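You operate a simulated robot arm through the tools that you are given. There is no shell and no other tool. Be economical: measure what you need, move in short steps, check, and stop when the job is done.

Carry out the task below with a simulated robot arm. There is one attempt and no reset: what you move stays moved.

TASK
Put things in order on the table top. At the end: the blue cake case from the table top stands where the pink brush stood; the pink brush from the table top stands where the clear marked glass stood; the blue filter from the table top stands on top of the brown square loaf; the clear marked glass stands where the blue filter stood; whatever was shut is shut again. Leave all else as you found it, and nothing knocked over.
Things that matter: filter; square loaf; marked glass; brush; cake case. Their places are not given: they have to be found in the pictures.

It is judged by the outcome, as a careful person would: the job done as asked, and still so three seconds after it is handed in. It fails if anything else is knocked over, pushed out of place, dropped, spilled or broken.

THE ROBOT
A 7-joint arm with a two-finger parallel gripper, fixed in place. Base frame: the origin is at the foot of the arm, x ahead of it, y to its left, z up; the work surface is at about z = 0. Lengths are in mm, angles in degrees, forces in N, time in s.
With the tool pointing down near the work surface it reaches from about 240 to 620 mm from the base axis. Its first joint turns from -66.0 to 66.0 degrees. Payload 2.6 kg.
Tool frame: the origin (TCP) lies between the finger pads and is the grasp point; the fingertips stand 30 mm ahead of it; z points along the fingers, y is the line along which they close. The gripper opens to 94 mm. The fingers are 28 mm wide and 10 mm thick; the gripper's body (50 by 96 mm) begins 55 mm behind the TCP.
Orientation is that of the tool frame in the base frame, as a unit quaternion [x, y, z, w]. With the fingers straight down and closing along the base's y, the tool's x points along the base's -x, its y along +y and its z along -z.

THE INTERFACE
- The arm moves only by the tool move_arm. Its argument "deltas" is a list that holds one entry, the list of rows, each a list of 7 numbers: the opening in per cent of the stroke, from 0 (shut) to 100 (fully open), then the shift along the tool's x, y, z in mm, then the turn, a rotation vector about the tool's x, y, z in degrees. In form: [[[hand, tx, ty, tz, wx, wy, wz], ...]]. A call has 1 to 20 rows; each row shifts and turns the commanded pose from where the row before left it, along the tool's axes as they then stand. A row lasts 0.2 s, in which the tool goes at most 50 mm and 8.6 degrees; a call with a longer step from one row to the next is refused whole, and so is a gripper value outside its range. A pose out of reach is approached as far as the arm can. The call stops where the force on the tool passes 40 N (or 10 N more than at its start, if that is more) or the arm is blocked; 0.2 s more then pass. The fingers move at their own pace (about 72 mm/s each) and stop on an object; they squeeze with about 32 N. The grip force told is the motor's: it shows also when the fingers shut on nothing. Time passes only in rows, and 0.2 s behind the last, so rows that do not move let the fingers close. It gives the time, the measured TCP pose, the force on the tool (base axes), the opening and the grip force at its end, in the units of the frame above (readings bear some noise).
- Cameras (640 x 400 px; columns grow to the right, rows downward): "scene" is fixed at [49.6, 440.7, 571.6]; the picture's right is [-0.67, -0.74, 0.00], its down [-0.36, 0.32, -0.88] and it looks along [0.65, -0.59, -0.48] (base axes); focal length 292 px, centre (320, 200). "wrist" rides on the gripper at [-37, 0, -58] in the tool frame; the picture's right is [0.00, -1.00, 0.00], its down [0.97, 0.00, -0.24] and it looks along [0.24, 0.00, 0.97] (tool axes); focal length 218 px, centre (320, 200).
- snapshot(camera): a new picture of that camera. No time passes.
- locate(camera, pixels): for up to 12 pixels [column, row] of the newest picture of that camera ("zoom" is the newest enlarged one), the place [x, y, z] in the base frame of the surface seen there, good to about 2 mm. No time passes.
- inspect(camera, box): a new picture of the part [left, top, right, bottom] of that camera's present view, enlarged. No time passes.
- job_done(): hands the job in; it is judged then, once.

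Work in short steps. Measure before you move; look again where a grasp or a placing could have gone wrong, and mend it. You have 80 turns and 34 pictures in all, those below and enlarged ones among them. Open the gripper and draw the arm clear of the work before you hand the job in, unless the task says otherwise; then end with one line.

The tools are called after "Call:" as name(argument=value, ...) on one line, values as JSON. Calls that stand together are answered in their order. move_arm: Moves the arm, as the interface text tells. Its arguments: {"type":"object","properties":{"deltas":{"type":"array"}},"required":["deltas"]} The other tools are called the same way: snapshot (camera) takes a picture; locate (camera, pixels) gives the place of the surface under pixels of a picture; inspect (camera, box) takes an enlarged picture of a part of a camera's view; job_done () hands the job in.

At the start:

```text
time_s: 0.0
tcp_pos: [357.8, -67.3, 372.0]
orientation: [0.001, 1.0, 0.001, 0.0]
contact_force: [-0.3, -0.7, 0.8]
width: 94.0
grasp_force: 0.0
```

scene: 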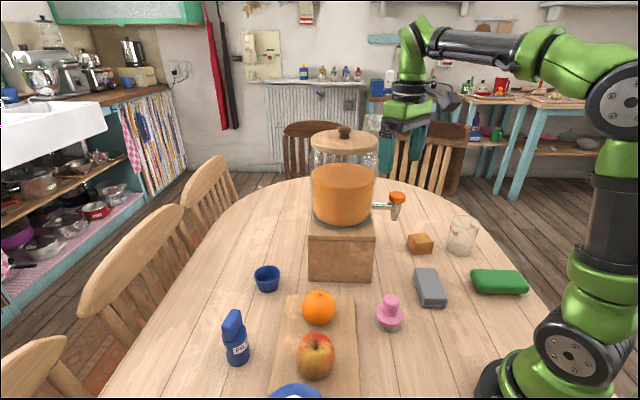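
wrist: 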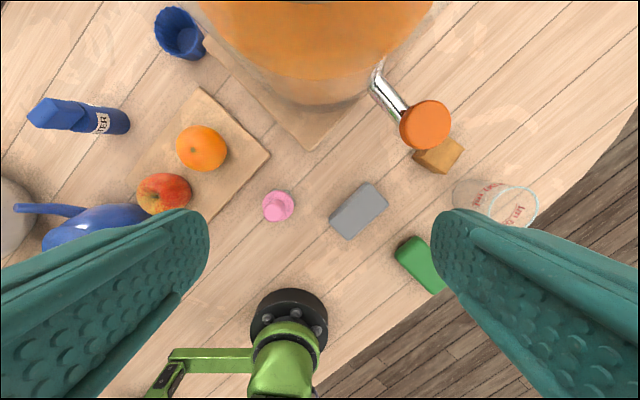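

I see the blue cup at (267,278), blue labelled item at (235,340), pink item at (390,313), brown block at (420,243) and glass at (462,235). I look closer and measure.

Call:
inspect(camera="scene", box=[200, 250, 360, 400])

Call:
inspect(camera="scene", box=[360, 190, 540, 340])

Call:
locate(camera="scene", pixels=[[267, 283], [258, 270], [278, 270], [267, 290], [238, 315], [228, 322], [237, 362], [230, 340], [420, 240], [410, 243], [432, 243], [418, 252]])

Call:
locate(camera="wrist", pixels=[[278, 206], [278, 195], [278, 218], [266, 206], [290, 206], [430, 155], [455, 152], [445, 172], [178, 40], [110, 120], [50, 115], [80, 130]])

```text
2.67 times, centred on (280, 325) of scene
```

zoom: 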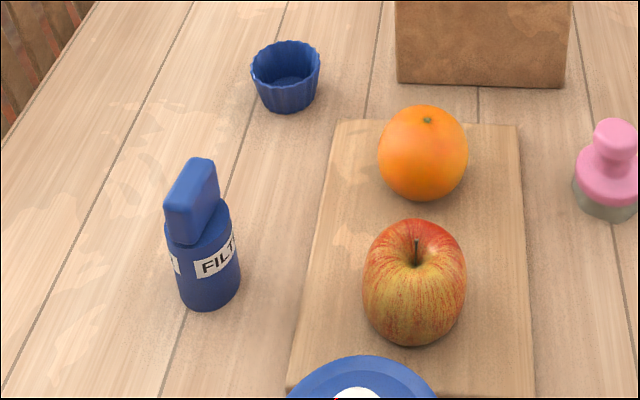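

```text
2.67 times, centred on (450, 265) of scene
```

zoom: 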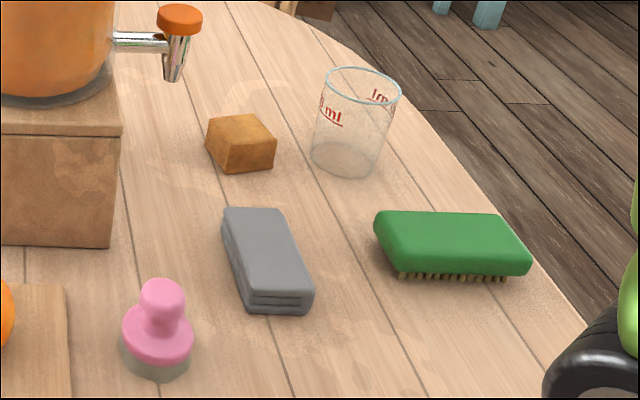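

```text
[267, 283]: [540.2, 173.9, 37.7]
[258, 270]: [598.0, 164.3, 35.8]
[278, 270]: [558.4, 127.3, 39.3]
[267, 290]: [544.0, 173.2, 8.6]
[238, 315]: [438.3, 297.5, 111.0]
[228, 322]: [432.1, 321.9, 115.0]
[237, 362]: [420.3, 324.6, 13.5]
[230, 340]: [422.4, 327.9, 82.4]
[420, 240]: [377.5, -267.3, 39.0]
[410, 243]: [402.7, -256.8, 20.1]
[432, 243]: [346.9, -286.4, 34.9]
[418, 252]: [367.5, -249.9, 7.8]
```

```text
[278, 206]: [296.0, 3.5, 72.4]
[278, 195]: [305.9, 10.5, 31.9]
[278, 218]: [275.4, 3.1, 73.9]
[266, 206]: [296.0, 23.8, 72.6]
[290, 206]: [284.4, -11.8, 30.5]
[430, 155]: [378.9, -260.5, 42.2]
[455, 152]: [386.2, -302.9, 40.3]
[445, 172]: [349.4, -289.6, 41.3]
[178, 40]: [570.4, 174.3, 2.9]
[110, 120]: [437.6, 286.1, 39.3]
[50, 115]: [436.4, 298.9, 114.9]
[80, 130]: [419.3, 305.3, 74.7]
```

Next I measure the filter, glass, brush and tap in finer detail.

Call:
inspect(camera="wrist", box=[10, 80, 150, 168])

Call:
locate(camera="scene", pixels=[[447, 250], [472, 252], [450, 220], [478, 220], [464, 215], [459, 256], [397, 198], [395, 218], [375, 205], [345, 130], [375, 150], [310, 275]])

Call:
locate(camera="zoom", pixels=[[90, 140], [230, 105], [180, 90], [180, 220], [320, 100], [330, 240], [430, 100], [440, 240], [540, 180], [470, 120], [500, 250], [260, 160]])

```text
4.55 times, centred on (80, 124) of wrist
```

zoom: 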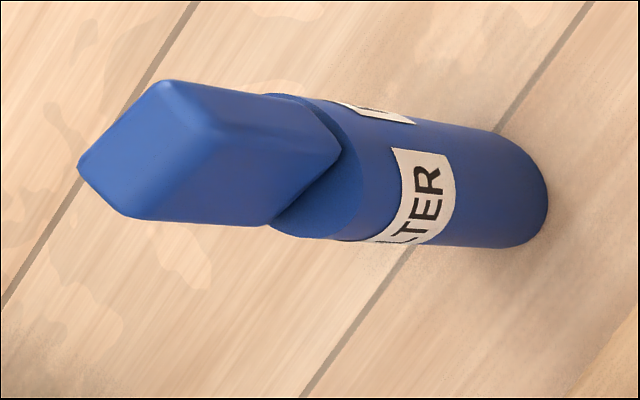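

```text
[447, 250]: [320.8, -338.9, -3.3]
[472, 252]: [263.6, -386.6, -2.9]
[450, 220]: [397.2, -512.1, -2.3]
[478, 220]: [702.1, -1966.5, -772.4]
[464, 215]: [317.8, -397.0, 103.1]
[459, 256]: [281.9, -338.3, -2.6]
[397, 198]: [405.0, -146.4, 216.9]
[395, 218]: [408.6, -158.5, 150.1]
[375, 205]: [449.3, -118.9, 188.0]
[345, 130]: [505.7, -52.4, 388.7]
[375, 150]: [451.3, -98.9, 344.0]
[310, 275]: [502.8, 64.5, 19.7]
```

```text
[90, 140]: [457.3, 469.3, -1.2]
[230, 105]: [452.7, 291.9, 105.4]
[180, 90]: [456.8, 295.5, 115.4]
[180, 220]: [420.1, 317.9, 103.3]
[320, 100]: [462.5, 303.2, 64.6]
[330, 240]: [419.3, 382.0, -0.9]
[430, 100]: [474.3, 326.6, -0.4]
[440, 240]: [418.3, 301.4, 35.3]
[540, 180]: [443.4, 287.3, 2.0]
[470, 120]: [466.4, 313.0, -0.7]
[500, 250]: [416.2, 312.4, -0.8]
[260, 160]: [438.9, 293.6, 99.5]
```

Filter stands at about (440,308), about 115 tall. I move above it to see it from above, keeping clear of the dispenser.

Call:
move_arm(deltas=[[[100, 0, 46, 10, 0, 0, 0], [100, 0, 46, 10, 0, 0, 0], [100, 0, 46, 10, 0, 0, 0], [100, 0, 46, 10, 0, 0, 0], [100, 0, 46, 10, 0, 0, 0], [100, -20, 42, 10, 0, 0, 0], [100, -20, 42, 10, 0, 0, 0], [100, -20, 42, 10, 0, 0, 0], [100, -22, 20, 20, 0, 0, 0], [100, 0, 0, 0, 0, 0, 0]]])

Call:
snapshot(camera="wrist")

```text
time_s: 2.2
tcp_pos: [441.4, 309.6, 272.3]
orientation: [0.0, 1.0, 0.0, 0.0]
contact_force: [-0.5, 1.2, -0.7]
width: 93.9
grasp_force: 0.1
```

```text
28 pictures are left
```

wrist: 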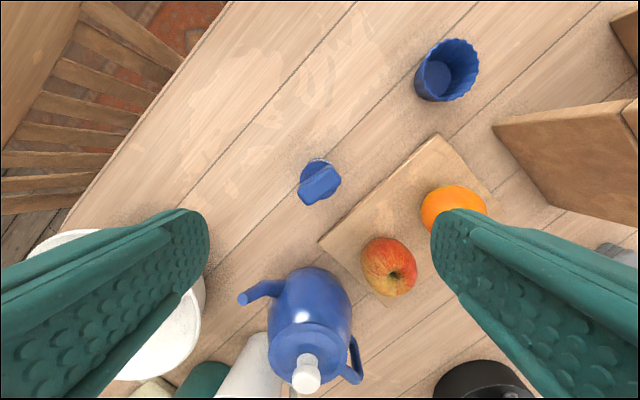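

The filter is at (320,183) in the wrist view, with a teapot on the base side. I zoom to get the cap's direction and neighbour heights.

Call:
inspect(camera="wrist", box=[270, 145, 370, 220])

Call:
locate(camera="wrist", pixels=[[303, 200], [338, 180], [320, 160], [330, 175], [312, 188], [306, 375], [250, 290], [310, 270], [390, 265], [375, 290], [447, 70], [415, 70]])

Call:
locate(camera="zoom", pixels=[[190, 220], [190, 270], [400, 130], [420, 180], [300, 100], [330, 190], [320, 310], [250, 160], [250, 110], [360, 120]])

```text
5.33 times, centred on (320, 182) of wrist
```

zoom: 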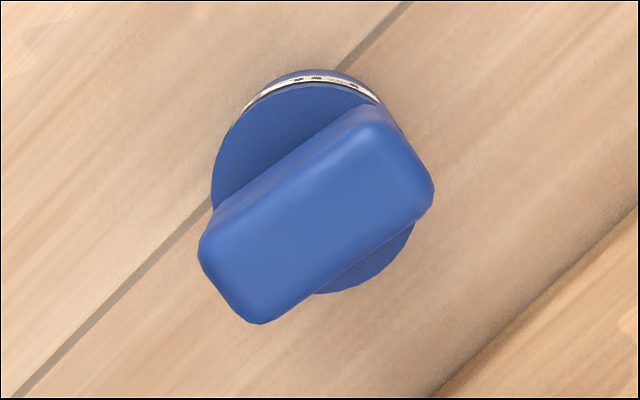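

```text
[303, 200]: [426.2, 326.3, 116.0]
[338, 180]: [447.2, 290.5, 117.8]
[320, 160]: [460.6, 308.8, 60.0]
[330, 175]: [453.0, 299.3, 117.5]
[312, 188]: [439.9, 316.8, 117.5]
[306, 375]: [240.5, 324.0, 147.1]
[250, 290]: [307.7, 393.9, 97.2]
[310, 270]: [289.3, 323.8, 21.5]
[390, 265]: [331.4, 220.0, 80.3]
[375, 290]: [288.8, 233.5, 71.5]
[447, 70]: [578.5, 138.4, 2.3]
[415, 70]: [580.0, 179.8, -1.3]
```

```text
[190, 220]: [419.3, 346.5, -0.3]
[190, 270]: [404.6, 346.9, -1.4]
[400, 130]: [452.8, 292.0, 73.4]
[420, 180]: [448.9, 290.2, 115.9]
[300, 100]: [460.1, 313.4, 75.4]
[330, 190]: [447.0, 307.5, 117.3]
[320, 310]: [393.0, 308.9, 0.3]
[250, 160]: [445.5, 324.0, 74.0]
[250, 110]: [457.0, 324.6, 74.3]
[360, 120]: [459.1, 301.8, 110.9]
```

Filter: body Ø46 with top at z≈74, cap top at z≈117, centre (440,310). I turn the hand 35° so the cap stays free of the fingers, descend to z=70 and close.

Call:
move_arm(deltas=[[[100, 0, 0, 10, 0, 0, 7], [100, 0, 0, 10, 0, 0, 7], [100, 0, 0, 10, 0, 0, 7], [100, 0, 0, 10, 0, 0, 7], [100, 0, 0, 10, 0, 0, 7], [100, 0, 0, 40, 0, 0, 0], [100, 0, 0, 40, 0, 0, 0], [100, 0, 0, 30, 0, 0, 0], [100, 0, 0, 20, 0, 0, 0], [100, 0, 0, 12, 0, 0, 0], [100, 0, 0, 10, 0, 0, 0], [100, 0, 0, 0, 0, 0, 0], [0, 0, 0, 0, 0, 0, 0], [0, 0, 0, 0, 0, 0, 0], [0, 0, 0, 0, 0, 0, 0], [0, 0, 0, 0, 0, 0, 0]]])

```text
time_s: 5.6
tcp_pos: [438.3, 310.3, 71.5]
orientation: [0.301, 0.953, 0.0, -0.001]
contact_force: [-0.1, 0.0, 0.6]
width: 49.1
grasp_force: 31.7
```

Gripped at width 49 with 32 N. I lift and turn back to the straight orientation.

Call:
move_arm(deltas=[[[0, 0, 0, -15, 0, 0, 0], [0, 0, 0, -35, 0, 0, 0], [0, 0, 0, -40, 0, 0, 0], [0, 0, 0, -40, 0, 0, 0], [0, 0, 0, -30, 0, 0, -7], [0, 0, 0, -20, 0, 0, -7], [0, 0, 0, -10, 0, 0, -7], [0, 0, 0, -10, 0, 0, -7], [0, 0, 0, 0, 0, 0, -7], [0, 0, 0, 0, 0, 0, 0]]])

Call:
locate(camera="scene", pixels=[[390, 297], [390, 315], [378, 318], [402, 320], [390, 330], [414, 236], [420, 234], [432, 237], [426, 241], [410, 238], [419, 243], [419, 251]])

```text
time_s: 7.8
tcp_pos: [437.9, 310.5, 270.3]
orientation: [-0.001, 1.0, 0.0, 0.0]
contact_force: [0.3, 0.1, -2.0]
width: 49.2
grasp_force: 32.7
```

```text
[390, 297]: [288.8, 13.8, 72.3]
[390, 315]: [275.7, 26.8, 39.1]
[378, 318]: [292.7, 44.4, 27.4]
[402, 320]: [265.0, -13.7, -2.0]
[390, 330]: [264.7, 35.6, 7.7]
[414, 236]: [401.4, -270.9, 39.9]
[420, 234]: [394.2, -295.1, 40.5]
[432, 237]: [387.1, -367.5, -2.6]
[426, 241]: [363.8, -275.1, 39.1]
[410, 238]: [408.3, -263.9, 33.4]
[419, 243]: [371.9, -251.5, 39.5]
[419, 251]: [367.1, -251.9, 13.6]
```

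Loaf top centre is about (379,-270,40). I carry the filter round near the base at z≈290 to a spot short of the loaf.

Call:
move_arm(deltas=[[[0, 14, -16, -4, 0, 0, 0], [0, 28, -32, -4, 0, 0, 0], [0, 28, -32, -4, 0, 0, 0], [0, 28, -32, -4, 0, 0, 0], [0, 28, -36, -4, 0, 0, 0], [0, 12, -42, 0, 0, 0, 0], [0, 2, -42, 0, 0, 0, 0], [0, 0, -42, 0, 0, 0, 0], [0, 0, -42, 0, 0, 0, 0], [0, 0, -42, 0, 0, 0, 0], [0, 0, -42, 0, 0, 0, 0], [0, 0, -42, 0, 0, 0, 0], [0, 0, -42, 0, 0, 0, 0], [0, 0, -40, 0, 0, 0, 0], [0, 0, -38, 0, 0, 0, 0], [0, 0, -18, 0, 0, 0, 0], [0, 0, 0, 0, 0, 0, 0]]])

Call:
snapshot(camera="wrist")

```text
time_s: 11.4
tcp_pos: [300.9, -270.8, 291.7]
orientation: [0.0, 1.0, -0.001, 0.0]
contact_force: [0.4, 0.6, -2.4]
width: 49.3
grasp_force: 32.1
```

```text
26 pictures are left
```

wrist: 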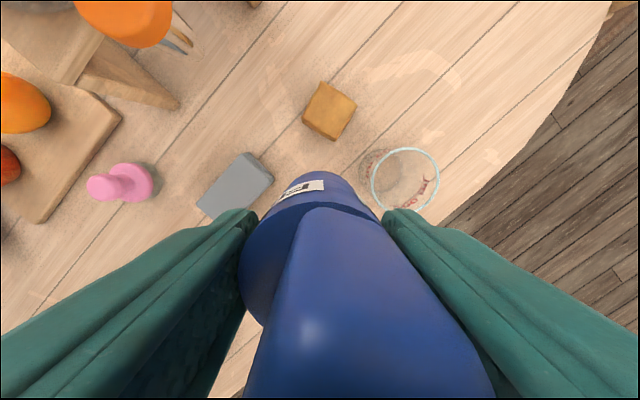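

I zoom on the loaf and glass to fix their centres.

Call:
inspect(camera="wrist", box=[290, 70, 450, 220])

Call:
locate(camera="wrist", pixels=[[321, 85], [353, 103], [334, 133], [305, 117], [329, 108], [405, 149], [438, 180], [373, 180], [405, 209], [365, 160]])

```text
2.67 times, centred on (370, 145) of wrist
```

zoom: 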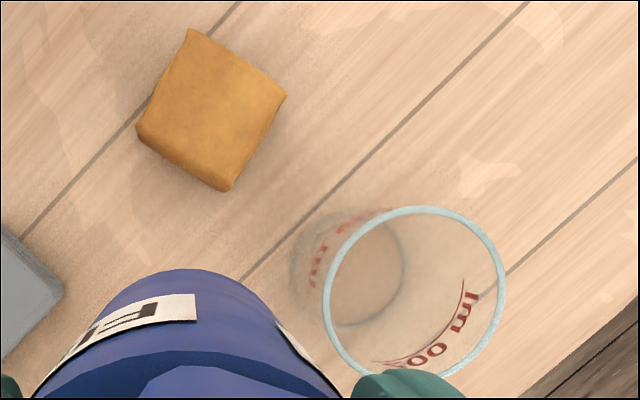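

```text
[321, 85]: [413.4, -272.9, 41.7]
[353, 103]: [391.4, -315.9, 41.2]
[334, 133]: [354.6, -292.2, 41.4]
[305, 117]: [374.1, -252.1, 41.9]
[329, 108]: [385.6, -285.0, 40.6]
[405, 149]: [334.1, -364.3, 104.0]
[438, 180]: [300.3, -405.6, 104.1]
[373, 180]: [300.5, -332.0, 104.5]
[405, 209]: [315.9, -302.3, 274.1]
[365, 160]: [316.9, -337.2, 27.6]
```

Loaf top centre (383,-283,41.5), glass rim centre (298,-369), Ø74, z 104. I move over the loaf and go down to just above contact.

Call:
move_arm(deltas=[[[0, -23, -4, 0, 0, 0, 0], [0, -30, -4, 0, 0, 0, 0], [0, -30, -4, 0, 0, 0, 0], [0, 0, 0, 30, 0, 0, 0], [0, 0, 0, 40, 0, 0, 0], [0, 0, 0, 40, 0, 0, 0], [0, 0, 0, 30, 0, 0, 0], [0, 0, 0, 20, 0, 0, 0], [0, 0, 0, 10, 0, 0, 0], [0, 0, 0, 0, 0, 0, 0]]])

Call:
inspect(camera="scene", box=[350, 140, 510, 240])

```text
time_s: 13.6
tcp_pos: [383.1, -283.0, 120.0]
orientation: [0.001, 1.0, 0.0, 0.0]
contact_force: [0.1, 0.3, -1.3]
width: 49.4
grasp_force: 32.2
```

```text
4.00 times, centred on (430, 190) of scene
```

zoom: 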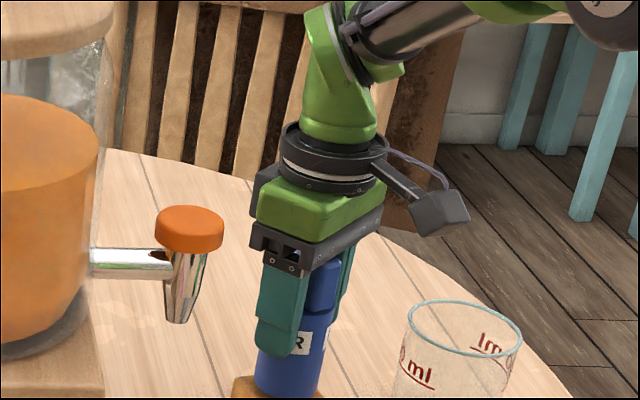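

The filter is over the loaf with about 6 mm left. I lower in small steps.

Call:
move_arm(deltas=[[[0, 0, 0, 2, 0, 0, 0], [0, 0, 0, 2, 0, 0, 0], [0, 0, 0, 1, 0, 0, 0], [0, 0, 0, 1, 0, 0, 0], [0, 0, 0, 0, 0, 0, 0]]])

Call:
inspect(camera="scene", box=[380, 200, 460, 260])

```text
time_s: 14.8
tcp_pos: [381.8, -281.3, 115.0]
orientation: [0.0, 1.0, 0.0, -0.001]
contact_force: [-0.3, 0.5, -1.9]
width: 49.4
grasp_force: 31.9
```

```text
6.67 times, centred on (420, 230) of scene
```

zoom: 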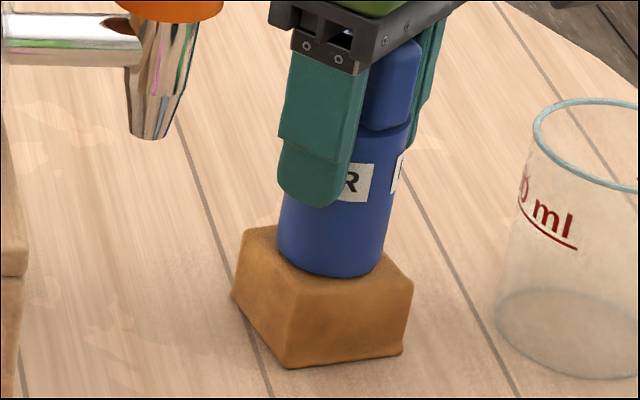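

Well centred. I lower the last few millimetres until contact.

Call:
move_arm(deltas=[[[0, 0, 0, 1, 0, 0, 0], [0, 0, 0, 1, 0, 0, 0], [0, 0, 0, 0, 0, 0, 0]]])

```text
time_s: 15.6
tcp_pos: [382.8, -281.3, 113.0]
orientation: [0.0, 1.0, 0.0, 0.0]
contact_force: [0.0, 0.3, 3.1]
width: 49.1
grasp_force: 32.0
```

Contact felt (z force turned positive). I open gently and rise straight up.

Call:
move_arm(deltas=[[[55, 0, 0, 0, 0, 0, 0], [65, 0, 0, 0, 0, 0, 0], [85, 0, 0, 0, 0, 0, 0], [85, 0, 0, 0, 0, 0, 0], [85, 0, 0, -10, 0, 0, 0], [85, 0, 0, -20, 0, 0, 0], [85, 0, 0, -40, 0, 0, 0], [85, 0, 0, -40, 0, 0, 0], [100, 0, 0, -40, 0, 0, 0], [100, 0, 0, -20, 0, 0, 0], [100, 30, 0, 0, 0, 0, 0], [100, 30, -20, 0, 0, 0, 0], [100, 20, -40, 0, 0, 0, 0], [100, 5, -25, 0, 0, 0, 0], [100, 0, 0, 0, 0, 0, 0]]])

Call:
snapshot(camera="wrist")

```text
time_s: 18.8
tcp_pos: [298.6, -369.4, 285.6]
orientation: [-0.001, 1.0, 0.0, -0.001]
contact_force: [-0.2, -0.7, 0.4]
width: 93.9
grasp_force: 0.0
```

```text
22 pictures are left
```

wrist: 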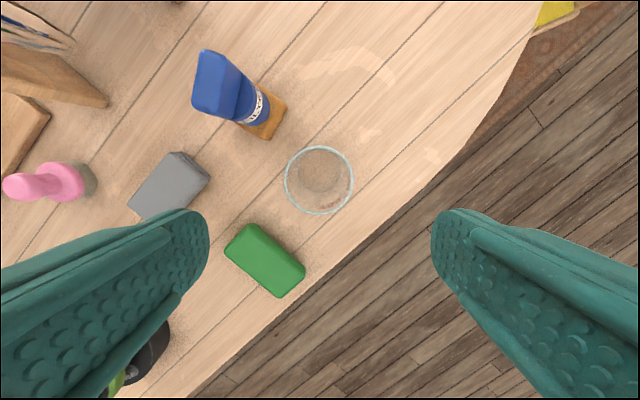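

The filter stands on the loaf. Glass rim is centred at (319,180); I measure rim and the green brush height.

Call:
locate(camera="wrist", pixels=[[285, 180], [353, 180], [319, 147], [319, 213], [245, 230], [270, 285], [275, 258], [265, 110], [250, 110], [285, 187]])

Call:
inspect(camera="wrist", box=[270, 130, 370, 230])

```text
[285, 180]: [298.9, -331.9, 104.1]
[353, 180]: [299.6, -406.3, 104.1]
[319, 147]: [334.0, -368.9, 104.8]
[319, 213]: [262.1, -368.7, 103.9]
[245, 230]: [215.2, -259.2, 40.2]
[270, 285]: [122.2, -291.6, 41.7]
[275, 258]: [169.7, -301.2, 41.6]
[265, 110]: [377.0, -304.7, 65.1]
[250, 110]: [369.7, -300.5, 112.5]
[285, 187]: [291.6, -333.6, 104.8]
```

```text
4.00 times, centred on (320, 180) of wrist
```

zoom: 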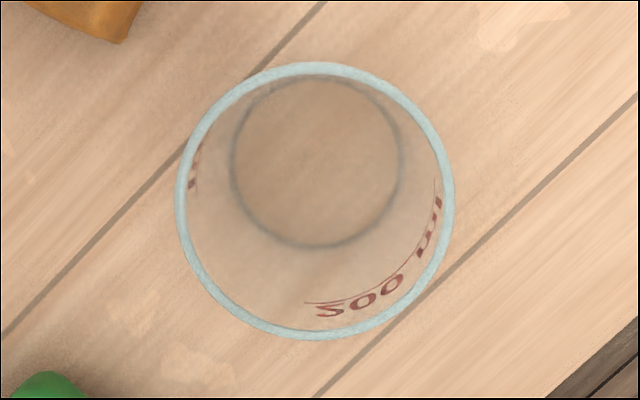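

Glass axis is (298.5,-369), and I'm right above it. I descend to z≈76 and close.

Call:
move_arm(deltas=[[[100, 0, 0, 40, 0, 0, 0], [100, 0, 0, 40, 0, 0, 0], [100, 0, 0, 40, 0, 0, 0], [100, 0, 0, 30, 0, 0, 0], [100, 0, 0, 25, 0, 0, 0], [100, 0, 0, 20, 0, 0, 0], [100, 0, 0, 15, 0, 0, 0], [100, 0, 0, 0, 0, 0, 0], [85, 0, 0, 0, 0, 0, 0], [75, 0, 0, 0, 0, 0, 0], [60, 0, 0, 0, 0, 0, 0], [60, 0, 0, 0, 0, 0, 0], [60, 0, 0, 0, 0, 0, 0]]])

```text
time_s: 21.6
tcp_pos: [296.4, -366.6, 72.7]
orientation: [0.0, 1.0, 0.0, 0.0]
contact_force: [0.5, -0.3, -0.2]
width: 76.4
grasp_force: 32.3
```

Glass held (76 mm, 32 N). I lift straight up and carry it back the same way to above the filter's old place.

Call:
move_arm(deltas=[[[60, 0, 0, -10, 0, 0, 0], [60, 0, 0, -30, 0, 0, 0], [60, 0, 0, -40, 0, 0, 0], [60, 0, 0, -45, 0, 0, 0], [60, 0, 0, -45, 0, 0, 0], [60, 0, 0, -35, 0, 0, 0], [60, 0, 0, -10, 0, 0, 0], [60, 0, 20, 0, 0, 0, 0], [60, 0, 40, 0, 0, 0, 0], [60, 0, 42, 0, 0, 0, 0], [60, 0, 42, 0, 0, 0, 0], [60, 0, 42, 0, 0, 0, 0], [60, 0, 42, 0, 0, 0, 0], [60, 0, 42, 0, 0, 0, 0], [60, 0, 42, 0, 0, 0, 0], [60, 0, 42, 0, 0, 0, 0], [60, 0, 42, 0, 0, 0, 0], [60, 0, 42, 0, 0, 0, 0], [60, 0, 42, 0, 0, 0, 0], [60, 0, 30, 0, 0, 0, 0]]])

```text
time_s: 25.8
tcp_pos: [297.9, 143.0, 289.9]
orientation: [0.001, 1.0, 0.0, 0.0]
contact_force: [0.1, -0.1, -3.0]
width: 76.7
grasp_force: 32.0
```

On to (440,310).

Call:
move_arm(deltas=[[[60, -12, 17, 0, 0, 0, 0], [60, -28, 32, 0, 0, 0, 0], [60, -28, 32, 0, 0, 0, 0], [60, -28, 32, 0, 0, 0, 0], [60, -28, 32, 0, 0, 0, 0], [60, -18, 22, 0, 0, 0, 0], [60, 0, 0, 40, 0, 0, 0], [60, 0, 0, 40, 0, 0, 0], [60, 0, 0, 40, 0, 0, 0], [60, 0, 0, 40, 0, 0, 0], [60, 0, 0, 30, 0, 0, 0], [60, 0, 0, 10, 0, 0, 0], [60, 0, 0, 5, 0, 0, 0], [60, 0, 0, 0, 0, 0, 0]]])

Call:
snapshot(camera="scene")

```text
time_s: 28.8
tcp_pos: [439.1, 307.5, 83.1]
orientation: [0.0, 1.0, 0.0, 0.0]
contact_force: [0.1, -0.1, -2.7]
width: 76.7
grasp_force: 32.1
```

```text
20 pictures are left
```

scene: 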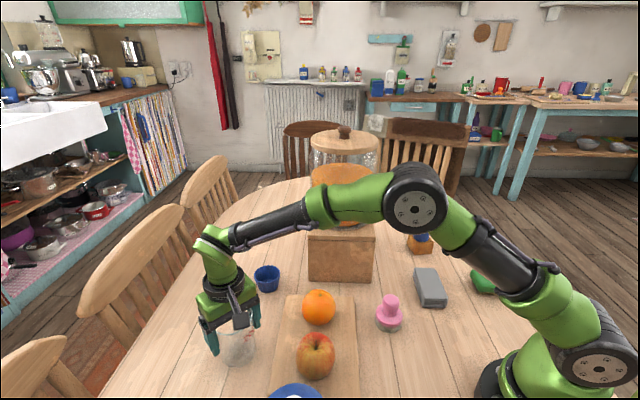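

Glass is above the old filter place with about 10 mm to go. I lower in small steps.

Call:
move_arm(deltas=[[[60, -1, 2, 4, 0, 0, 0], [60, 0, 0, 2, 0, 0, 0], [60, 0, 0, 1, 0, 0, 0], [60, 0, 0, 0, 0, 0, 0]]])

```text
time_s: 29.8
tcp_pos: [440.8, 310.9, 75.7]
orientation: [0.0, 1.0, 0.001, 0.001]
contact_force: [0.4, -0.5, -3.0]
width: 76.6
grasp_force: 32.0
```

Call:
move_arm(deltas=[[[60, 0, 0, 1, 0, 0, 0], [60, 0, 0, 1, 0, 0, 0], [60, 0, 0, 0, 0, 0, 0]]])

```text
time_s: 30.6
tcp_pos: [440.9, 311.6, 74.4]
orientation: [0.0, 1.0, -0.001, 0.0]
contact_force: [0.9, -0.4, -2.6]
width: 76.6
grasp_force: 32.1
```

No contact yet; one or two more millimetres.

Call:
move_arm(deltas=[[[60, 0, 0, 1, 0, 0, 0], [60, 0, 0, 0, 0, 0, 0]]])

```text
time_s: 31.2
tcp_pos: [441.2, 311.9, 72.9]
orientation: [0.0, 1.0, 0.0, 0.0]
contact_force: [-0.4, 0.3, -2.4]
width: 76.4
grasp_force: 32.2
```

Call:
move_arm(deltas=[[[60, 0, 0, 1, 0, 0, 0], [60, 0, 0, 0.5, 0, 0, 0], [60, 0, 0, 0, 0, 0, 0]]])

```text
time_s: 32.0
tcp_pos: [441.6, 311.4, 72.7]
orientation: [-0.001, 1.0, 0.001, 0.001]
contact_force: [-1.3, -2.2, 11.5]
width: 76.3
grasp_force: 31.8
```

Contact at 11 N. I ease off a little, open and rise.

Call:
move_arm(deltas=[[[60, 0, 0, -0.5, 0, 0, 0], [86, 0, 0, 0, 0, 0, 0], [100, 0, 0, 0, 0, 0, 0], [100, 0, 0, 0, 0, 0, 0], [100, 0, 0, -10, 0, 0, 0], [100, 0, 0, -20, 0, 0, 0], [100, 0, 0, -40, 0, 0, 0], [100, 0, 0, -45, 0, 0, 0], [100, 0, 0, -45, 0, 0, 0], [100, 0, 0, -40, 0, 0, 0], [100, 0, 0, 0, 0, 0, 0]]])

Call:
snapshot(camera="wrist")

```text
time_s: 34.4
tcp_pos: [439.4, 312.1, 269.9]
orientation: [0.001, 1.0, 0.0, 0.0]
contact_force: [0.4, 0.7, 0.5]
width: 94.2
grasp_force: 0.2
```

```text
19 pictures are left
```

wrist: 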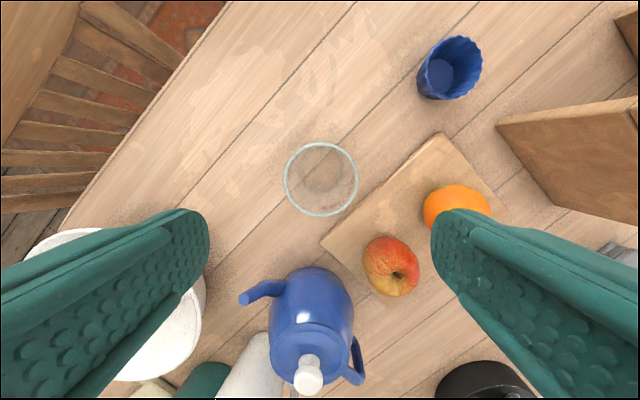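

Glass stands in place. Next I go above the pink brush.

Call:
move_arm(deltas=[[[100, 10, -24, 0, 0, 0, 0], [100, 20, -40, 0, 0, 0, 0], [100, 20, -40, 0, 0, 0, 0], [100, 20, -40, 0, 0, 0, 0], [100, 20, -40, 0, 0, 0, 0], [100, 20, -40, 0, 0, 0, 0], [100, 20, -40, 0, 0, 0, 0], [100, 10, -32, 15, 0, 0, 0], [100, 5, 0, 25, 0, 0, 0], [100, 0, 0, 0, 0, 0, 0]]])

Call:
inspect(camera="wrist", box=[240, 130, 400, 230])

```text
time_s: 36.6
tcp_pos: [297.7, 13.7, 230.1]
orientation: [0.0, 1.0, 0.0, -0.001]
contact_force: [0.5, 0.6, -0.6]
width: 94.1
grasp_force: 0.1
```

```text
4.00 times, centred on (320, 180) of wrist
```

zoom: 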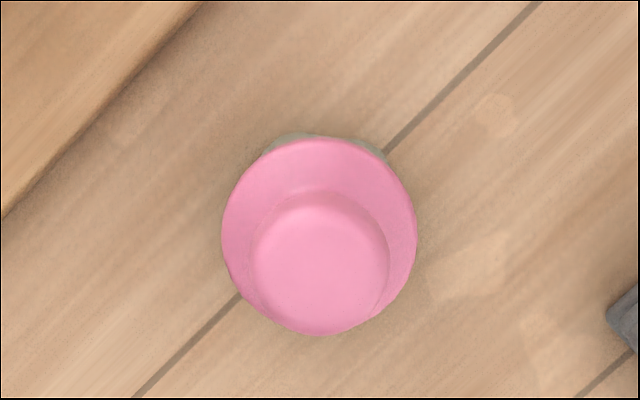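

Call:
locate(camera="zoom", pixels=[[255, 260], [385, 260], [320, 205], [320, 325], [228, 230], [410, 230], [320, 145], [320, 265], [290, 138]])

```text
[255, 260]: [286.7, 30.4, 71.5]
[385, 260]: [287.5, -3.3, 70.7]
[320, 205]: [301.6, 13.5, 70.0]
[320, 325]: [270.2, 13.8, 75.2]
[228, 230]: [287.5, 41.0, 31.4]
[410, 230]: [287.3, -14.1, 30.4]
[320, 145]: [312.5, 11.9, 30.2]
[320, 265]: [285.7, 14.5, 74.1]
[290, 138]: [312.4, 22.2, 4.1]
```

Brush knob Ø34 centred (286.5,13.7), top z≈73, flange z≈31. I grip the knob with TCP at z≈70.

Call:
move_arm(deltas=[[[100, 11, 0, 30, 0, 0, 0], [100, 0, 0, 40, 0, 0, 0], [70, 0, 0, 40, 0, 0, 0], [70, 0, 0, 25, 0, 0, 0], [70, 0, 0, 15, 0, 0, 0], [70, 0, 0, 10, 0, 0, 0], [70, 0, 0, 0, 0, 0, 0], [40, 0, 0, 0, 0, 0, 0], [20, 0, 0, 0, 0, 0, 0], [20, 0, 0, 0, 0, 0, 0], [20, 0, 0, 0, 0, 0, 0]]])

Call:
snapshot(camera="scene")

```text
time_s: 39.0
tcp_pos: [282.8, 16.1, 73.2]
orientation: [0.0, 1.0, -0.001, -0.001]
contact_force: [0.5, -0.8, -0.5]
width: 32.5
grasp_force: 31.9
```

```text
17 pictures are left
```

scene: 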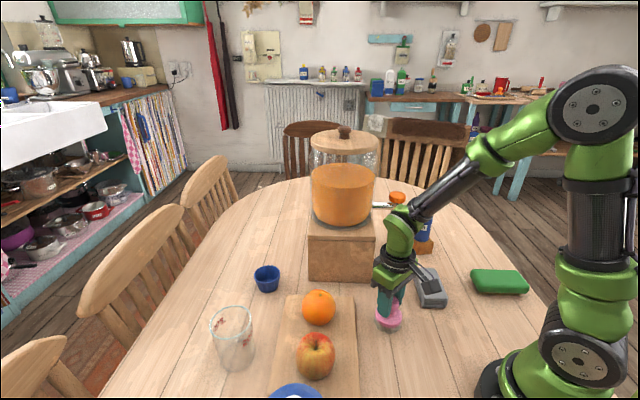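

Brush held at 32.5 mm. I lift and carry it to the glass's old place (298.5,-369).

Call:
move_arm(deltas=[[[20, 0, 0, -10, 0, 0, 0], [20, 0, 0, -40, 0, 0, 0], [20, 0, 0, -45, 0, 0, 0], [20, 0, 0, -45, 0, 0, 0], [20, 0, 0, -30, 0, 0, 0], [20, 0, -23, 0, 0, 0, 0], [20, 0, -40, 0, 0, 0, 0], [20, 0, -40, 0, 0, 0, 0], [20, 0, -40, 0, 0, 0, 0], [20, 0, -40, 0, 0, 0, 0], [20, -2, -40, 0, 0, 0, 0], [20, -2, -40, 0, 0, 0, 0], [20, -2, -40, 0, 0, 0, 0], [20, -3, -40, 0, 0, 0, 0], [20, -3, -40, 0, 0, 0, 0], [20, 0, 0, 0, 0, 0, 0]]])

Call:
snapshot(camera="wrist")

```text
time_s: 42.4
tcp_pos: [299.0, -366.6, 242.5]
orientation: [-0.001, 1.0, 0.0, 0.001]
contact_force: [0.3, -0.1, -1.2]
width: 32.4
grasp_force: 31.6
```

```text
16 pictures are left
```

wrist: 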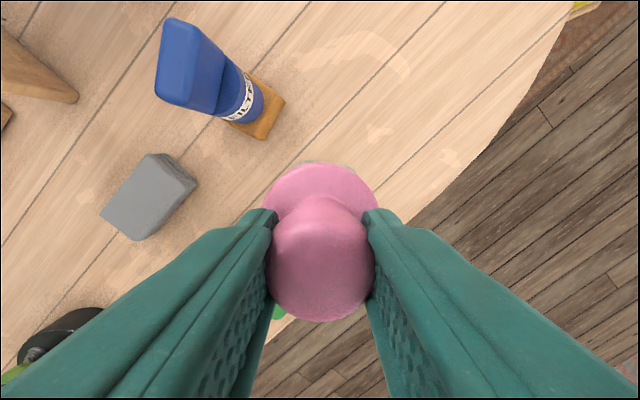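

I'm above the spot; lower to just above contact.

Call:
move_arm(deltas=[[[20, 0, -1.5, 30, 0, 0, 0], [20, 0, 0, 40, 0, 0, 0], [20, 0, 0, 40, 0, 0, 0], [20, 0, 0, 30, 0, 0, 0], [20, 0, 0, 15, 0, 0, 0], [20, 0, 0, 6, 0, 0, 0], [20, 0, 0, 0, 0, 0, 0]]])

```text
time_s: 44.0
tcp_pos: [296.9, -370.3, 79.8]
orientation: [0.0, 1.0, 0.0, 0.0]
contact_force: [0.8, -0.1, -0.9]
width: 32.4
grasp_force: 32.1
```

Call:
move_arm(deltas=[[[20, -1, 1, 2, 0, 0, 0], [20, 0, 0, 2, 0, 0, 0], [20, 0, 0, 1, 0, 0, 0], [20, 0, 0, 0, 0, 0, 0]]])

```text
time_s: 45.0
tcp_pos: [298.3, -368.2, 75.7]
orientation: [0.001, 1.0, 0.0, 0.0]
contact_force: [-0.5, 0.0, -1.1]
width: 32.4
grasp_force: 31.9
```

Call:
move_arm(deltas=[[[20, 0, 0, 1, 0, 0, 0], [20, 0, 0, 1, 0, 0, 0], [20, 0, 0, 0.5, 0, 0, 0], [20, 0, 0, 0, 0, 0, 0]]])

```text
time_s: 46.0
tcp_pos: [297.3, -367.2, 73.4]
orientation: [0.001, 1.0, 0.0, 0.0]
contact_force: [0.4, 0.4, -0.7]
width: 32.7
grasp_force: 31.7
```

Call:
move_arm(deltas=[[[20, 0, 0, 1, 0, 0, 0], [20, 0, 0, 0.5, 0, 0, 0], [20, 0, 0, 0, 0, 0, 0]]])

```text
time_s: 46.8
tcp_pos: [298.2, -368.7, 72.4]
orientation: [-0.001, 1.0, 0.0, 0.0]
contact_force: [-6.4, 6.6, 17.9]
width: 32.5
grasp_force: 32.4
```

Contact. I ease up slightly, open and rise.

Call:
move_arm(deltas=[[[20, 0, 0, -1, 0, 0, 0], [45, 0, 0, 0, 0, 0, 0], [70, 0, 0, 0, 0, 0, 0], [70, 0, 0, 0, 0, 0, 0], [70, 0, 0, -10, 0, 0, 0], [70, 0, 0, -20, 0, 0, 0], [70, 0, 0, -40, 0, 0, 0], [100, 0, 0, -45, 0, 0, 0], [100, 0, 0, -45, 0, 0, 0], [100, 0, 0, -40, 0, 0, 0], [100, 0, 0, 0, 0, 0, 0]]])

Call:
snapshot(camera="wrist")

```text
time_s: 49.2
tcp_pos: [297.0, -370.9, 272.5]
orientation: [0.001, 1.0, 0.001, 0.0]
contact_force: [0.2, 0.2, 0.0]
width: 93.9
grasp_force: 0.2
```

```text
15 pictures are left
```

wrist: 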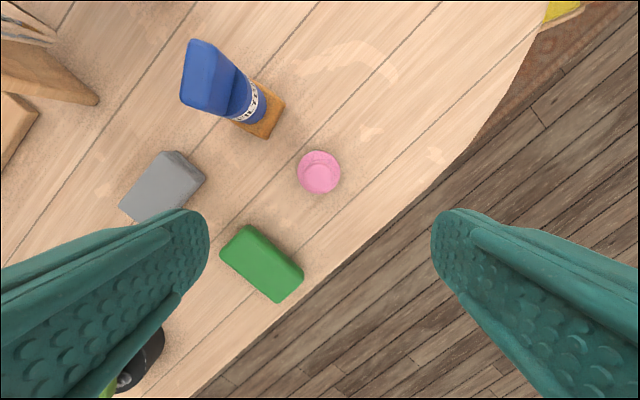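

Brush stands in the glass's old place. I go back along the near side toward the blue cake case for a look.

Call:
move_arm(deltas=[[[100, 0, 20, -5, 0, 0, 0], [100, 0, 40, 0, 0, 0, 0], [100, 0, 42, 0, 0, 0, 0], [100, 0, 42, 0, 0, 0, 0], [100, 0, 42, 0, 0, 0, 0], [100, 0, 42, 0, 0, 0, 0], [100, 0, 42, 0, 0, 0, 0], [100, 0, 42, 0, 0, 0, 0], [100, 0, 42, 0, 0, 0, 0], [100, 0, 42, 0, 0, 0, 0], [100, 0, 42, 0, 0, 0, 0], [100, -20, 42, 0, 0, 0, 0], [100, -30, 40, 0, 0, 0, 0], [100, -30, 30, 0, 0, 0, 0], [100, -30, 15, 0, 0, 0, 0], [100, -35, 15, 0, 0, 0, 0], [100, 0, 0, 0, 0, 0, 0]]])

Call:
snapshot(camera="wrist")

Call:
snapshot(camera="scene")

```text
time_s: 52.8
tcp_pos: [443.0, 210.4, 278.0]
orientation: [0.0, 1.0, 0.0, 0.0]
contact_force: [-0.5, -0.6, -0.8]
width: 93.8
grasp_force: 0.1
```

```text
14 pictures are left
```

wrist: 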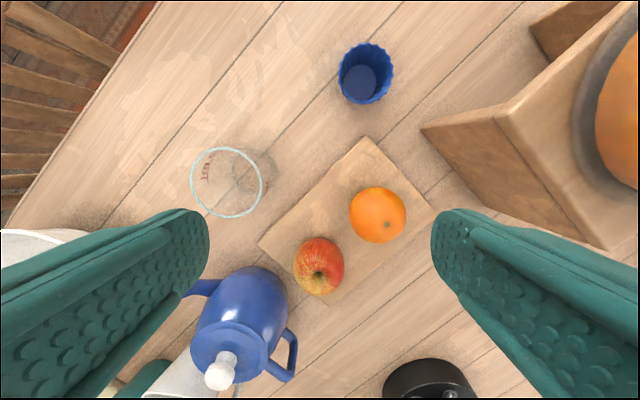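

```text
13 pictures are left
```

scene: 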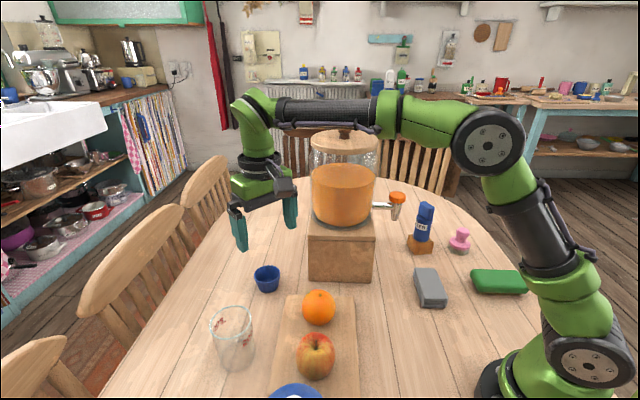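

Call:
locate(camera="wrist", pixels=[[340, 75], [392, 75], [366, 45], [368, 102], [366, 75], [500, 112], [427, 128], [605, 245], [595, 20], [575, 110], [535, 25], [380, 200]])

Call:
inspect(camera="wrist", box=[320, 30, 420, 120])

Call:
locate(camera="scene", pixels=[[312, 190], [312, 150], [315, 215], [309, 240], [344, 128], [325, 140]])

```text
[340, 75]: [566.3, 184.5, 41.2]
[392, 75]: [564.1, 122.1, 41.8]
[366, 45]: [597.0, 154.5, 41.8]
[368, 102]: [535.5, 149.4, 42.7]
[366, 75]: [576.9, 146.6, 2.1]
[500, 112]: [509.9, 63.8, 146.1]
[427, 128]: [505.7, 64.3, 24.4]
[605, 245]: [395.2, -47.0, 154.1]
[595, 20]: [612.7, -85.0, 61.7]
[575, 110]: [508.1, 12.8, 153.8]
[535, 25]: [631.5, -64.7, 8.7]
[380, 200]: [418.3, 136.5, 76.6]
```

```text
4.44 times, centred on (370, 75) of wrist
```

zoom: 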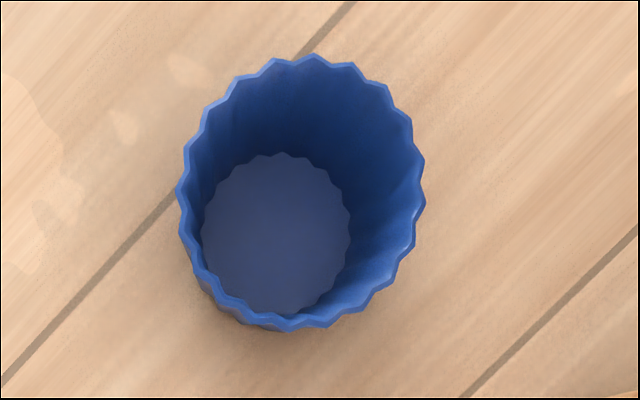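

```text
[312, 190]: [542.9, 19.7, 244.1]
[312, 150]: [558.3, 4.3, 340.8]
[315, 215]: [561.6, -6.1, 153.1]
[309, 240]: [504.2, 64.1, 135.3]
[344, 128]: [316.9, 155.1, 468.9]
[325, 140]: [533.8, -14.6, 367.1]
```

Case rim centre is (566,153), Ø62, z 42. I move above it at z≈130 and check.

Call:
move_arm(deltas=[[[100, -10, 0, 25, 0, 0, 0], [100, -20, -10, 35, 0, 0, 0], [100, -30, -17, 35, 0, 0, 0], [100, -30, -15, 30, 0, 0, 0], [100, -23, -10, 15, 0, 0, 0], [100, -10, -5, 8, 0, 0, 0], [100, 0, 0, 0, 0, 0, 0]]])

Call:
snapshot(camera="wrist")

```text
time_s: 54.4
tcp_pos: [566.8, 155.5, 130.5]
orientation: [-0.001, 1.0, -0.001, 0.0]
contact_force: [0.4, 0.5, 0.1]
width: 93.8
grasp_force: 0.0
```

```text
11 pictures are left
```

wrist: 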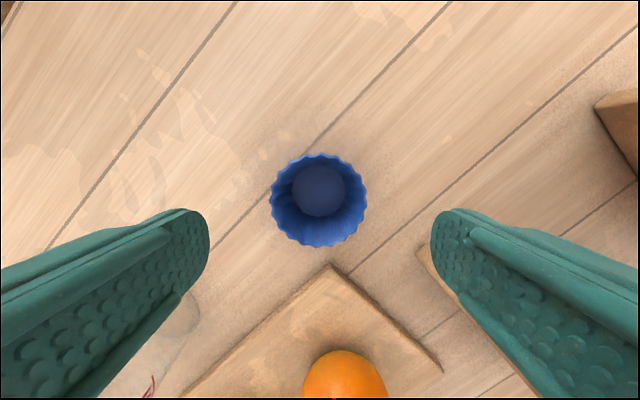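

Centred. I descend to z≈36 and close.

Call:
move_arm(deltas=[[[100, 0, 0, 30, 0, 0, 0], [100, 0, 0, 30, 0, 0, 0], [100, 0, 0, 20, 0, 0, 0], [100, 0, 0, 10, 0, 0, 0], [100, 0, 0, 4, 0, 0, 0], [100, 0, 0, 0, 0, 0, 0], [80, 0, 0, 0, 0, 0, 0], [65, 0, 0, 0, 0, 0, 0], [50, 0, 0, 0, 0, 0, 0], [50, 0, 0, 0, 0, 0, 0]]])

Call:
inspect(camera="wrist", box=[160, 100, 480, 300])

```text
time_s: 56.6
tcp_pos: [566.8, 155.5, 35.1]
orientation: [0.0, 1.0, 0.001, 0.0]
contact_force: [0.6, -0.3, 0.5]
width: 66.1
grasp_force: 31.7
```

```text
2.00 times, centred on (320, 200) of wrist
```

zoom: 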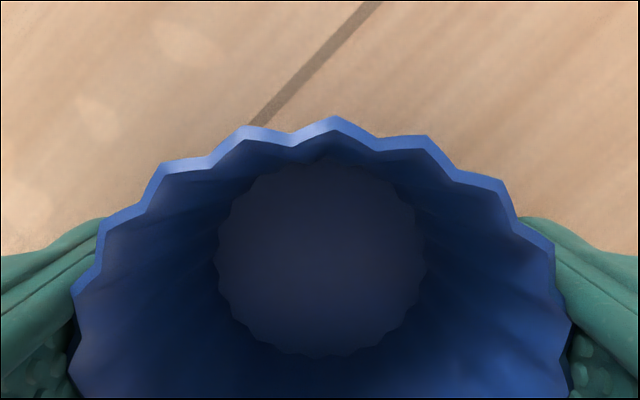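

Case gripped at the rim. I lift, back away from the dispenser, and carry it to the brush's old place.

Call:
move_arm(deltas=[[[50, 0, 0, -10, 0, 0, 0], [50, 0, 0, -30, 0, 0, 0], [50, 0, 0, -40, 0, 0, 0], [50, 0, 0, -40, 0, 0, 0], [50, 20, 2, -12, 0, 0, 0], [50, 34, 2, -12, 0, 0, 0], [50, 34, 3, -12, 0, 0, 0], [50, 34, 3, -12, 0, 0, 0], [50, 34, -7, 0, 0, 0, 0], [50, 34, -14, 0, 0, 0, 0], [50, 34, -14, 0, 0, 0, 0], [50, 34, -20, 0, 0, 0, 0], [50, 15, -30, 0, 0, 0, 0], [50, 7, -35, 0, 0, 0, 0], [50, 0, -31, 20, 0, 0, 0], [50, 0, 0, 40, 0, 0, 0], [50, 0, 0, 0, 0, 0, 0]]])

Call:
snapshot(camera="scene")

```text
time_s: 60.2
tcp_pos: [284.7, 14.1, 145.0]
orientation: [0.0, 1.0, 0.0, 0.0]
contact_force: [-0.6, -0.1, -0.4]
width: 66.5
grasp_force: 32.0
```

```text
9 pictures are left
```

scene: 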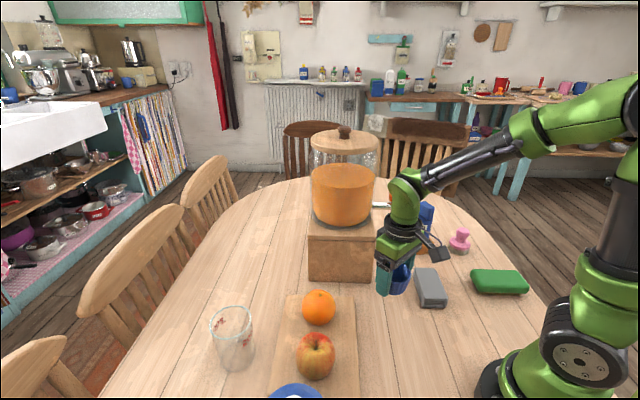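

I check where the cutting board edge and grey block lie relative to the fingers.

Call:
locate(camera="scene", pixels=[[355, 300], [357, 350], [358, 380], [416, 275], [420, 300], [340, 340]])

Call:
move_arm(deltas=[[[50, -1, -0.5, 30, 0, 0, 0], [50, 0, 0, 30, 0, 0, 0], [50, 0, 0, 25, 0, 0, 0], [50, 0, 0, 12, 0, 0, 0], [50, 0, 0, 5, 0, 0, 0], [50, 0, 0, 0, 0, 0, 0]]])

```text
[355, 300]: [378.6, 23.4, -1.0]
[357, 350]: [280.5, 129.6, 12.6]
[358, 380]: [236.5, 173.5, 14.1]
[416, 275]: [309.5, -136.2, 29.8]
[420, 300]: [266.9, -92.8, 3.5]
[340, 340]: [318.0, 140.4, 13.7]
```

```text
time_s: 61.6
tcp_pos: [286.9, 12.6, 42.8]
orientation: [0.0, 1.0, 0.001, 0.0]
contact_force: [-0.8, 0.6, -0.3]
width: 66.3
grasp_force: 31.5
```

Neighbours are clear (board at y>110, block at y<-90). I lower the last 7 mm in small steps.

Call:
move_arm(deltas=[[[50, 0, 0.5, 2, 0, 0, 0], [50, 0, 0, 2, 0, 0, 0], [50, 0, 0, 1, 0, 0, 0], [50, 0, 0, 1, 0, 0, 0], [50, 0, 0, 0, 0, 0, 0]]])

```text
time_s: 62.8
tcp_pos: [287.1, 14.2, 35.6]
orientation: [0.0, 1.0, -0.001, 0.0]
contact_force: [0.6, -0.8, -1.1]
width: 66.5
grasp_force: 32.0
```

Call:
move_arm(deltas=[[[50, 0, 0, 1, 0, 0, 0], [50, 0, 0, 0.5, 0, 0, 0], [50, 0, 0, 0, 0, 0, 0]]])

```text
time_s: 63.6
tcp_pos: [287.9, 13.2, 35.1]
orientation: [0.0, 1.0, -0.001, 0.0]
contact_force: [-1.3, 0.0, 4.5]
width: 66.5
grasp_force: 31.9
```

Contact. I open and rise clear.

Call:
move_arm(deltas=[[[78, 0, 0, 0, 0, 0, 0], [88, 0, 0, 0, 0, 0, 0], [88, 0, 0, 0, 0, 0, 0], [88, 0, 0, -10, 0, 0, 0], [88, 0, 0, -25, 0, 0, 0], [100, 0, 0, -40, 0, 0, 0], [100, 0, 0, -45, 0, 0, 0], [100, 0, 0, -45, 0, 0, 0], [100, 0, 0, -45, 0, 0, 0], [100, -20, -30, -40, 0, 0, 0], [100, -20, -40, -40, 0, 0, 0], [100, -20, -40, -30, 0, 0, 0], [100, 0, 0, 0, 0, 0, 0]]])

Call:
snapshot(camera="scene")

Call:
snapshot(camera="wrist")

```text
refused: row 10 steps farther than a row can; nothing moved
```

```text
8 pictures are left
```

scene: 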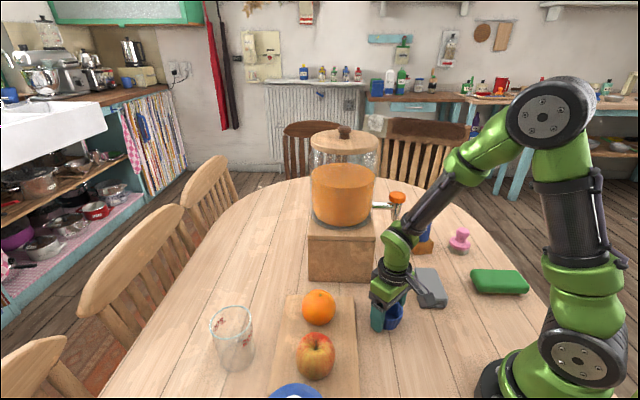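

```text
7 pictures are left
```

wrist: 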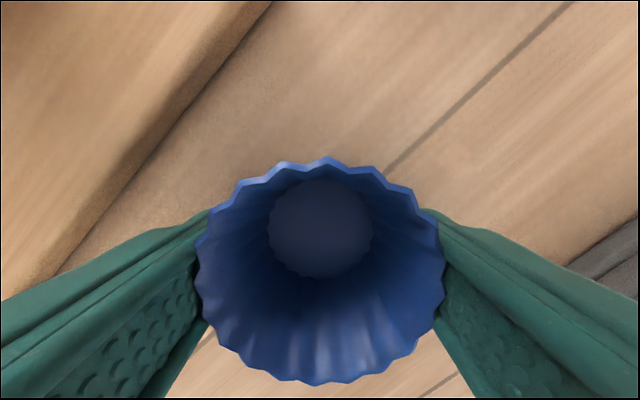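

The row was too long, so nothing moved; I repeat with shorter steps.

Call:
move_arm(deltas=[[[78, 0, 0, 0, 0, 0, 0], [88, 0, 0, 0, 0, 0, 0], [88, 0, 0, 0, 0, 0, 0], [88, 0, 0, -10, 0, 0, 0], [88, 0, 0, -25, 0, 0, 0], [100, 0, 0, -40, 0, 0, 0], [100, 0, 0, -45, 0, 0, 0], [100, 0, 0, -45, 0, 0, 0], [100, 0, 0, -45, 0, 0, 0], [100, -15, -20, -35, 0, 0, 0], [100, -15, -20, -35, 0, 0, 0], [100, -20, -20, -35, 0, 0, 0], [100, 0, 0, 0, 0, 0, 0]]])

Call:
snapshot(camera="scene")

Call:
snapshot(camera="wrist")

```text
time_s: 66.4
tcp_pos: [334.2, -47.6, 348.8]
orientation: [0.0, 1.0, 0.0, 0.0]
contact_force: [0.4, 0.1, 0.2]
width: 93.8
grasp_force: 0.0
```

```text
6 pictures are left
```

scene: 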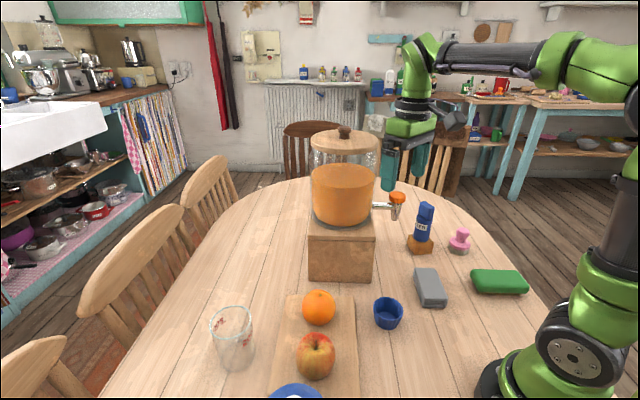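

```text
5 pictures are left
```

wrist: 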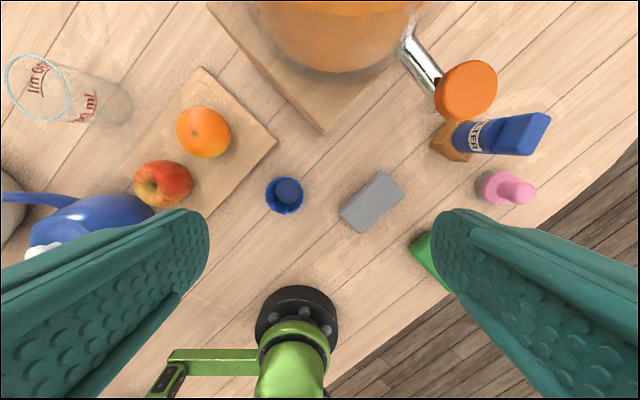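

All four items stand upright in their places, nothing else has moved, and the arm is clear with the gripper open.

Call:
job_done()

```text
The job is handed in.
```

The job is handed in: the filter stands on the loaf, the glass where the filter was, the brush where the glass was, and the cake case where the brush was. I opened nothing, so nothing needed shutting.
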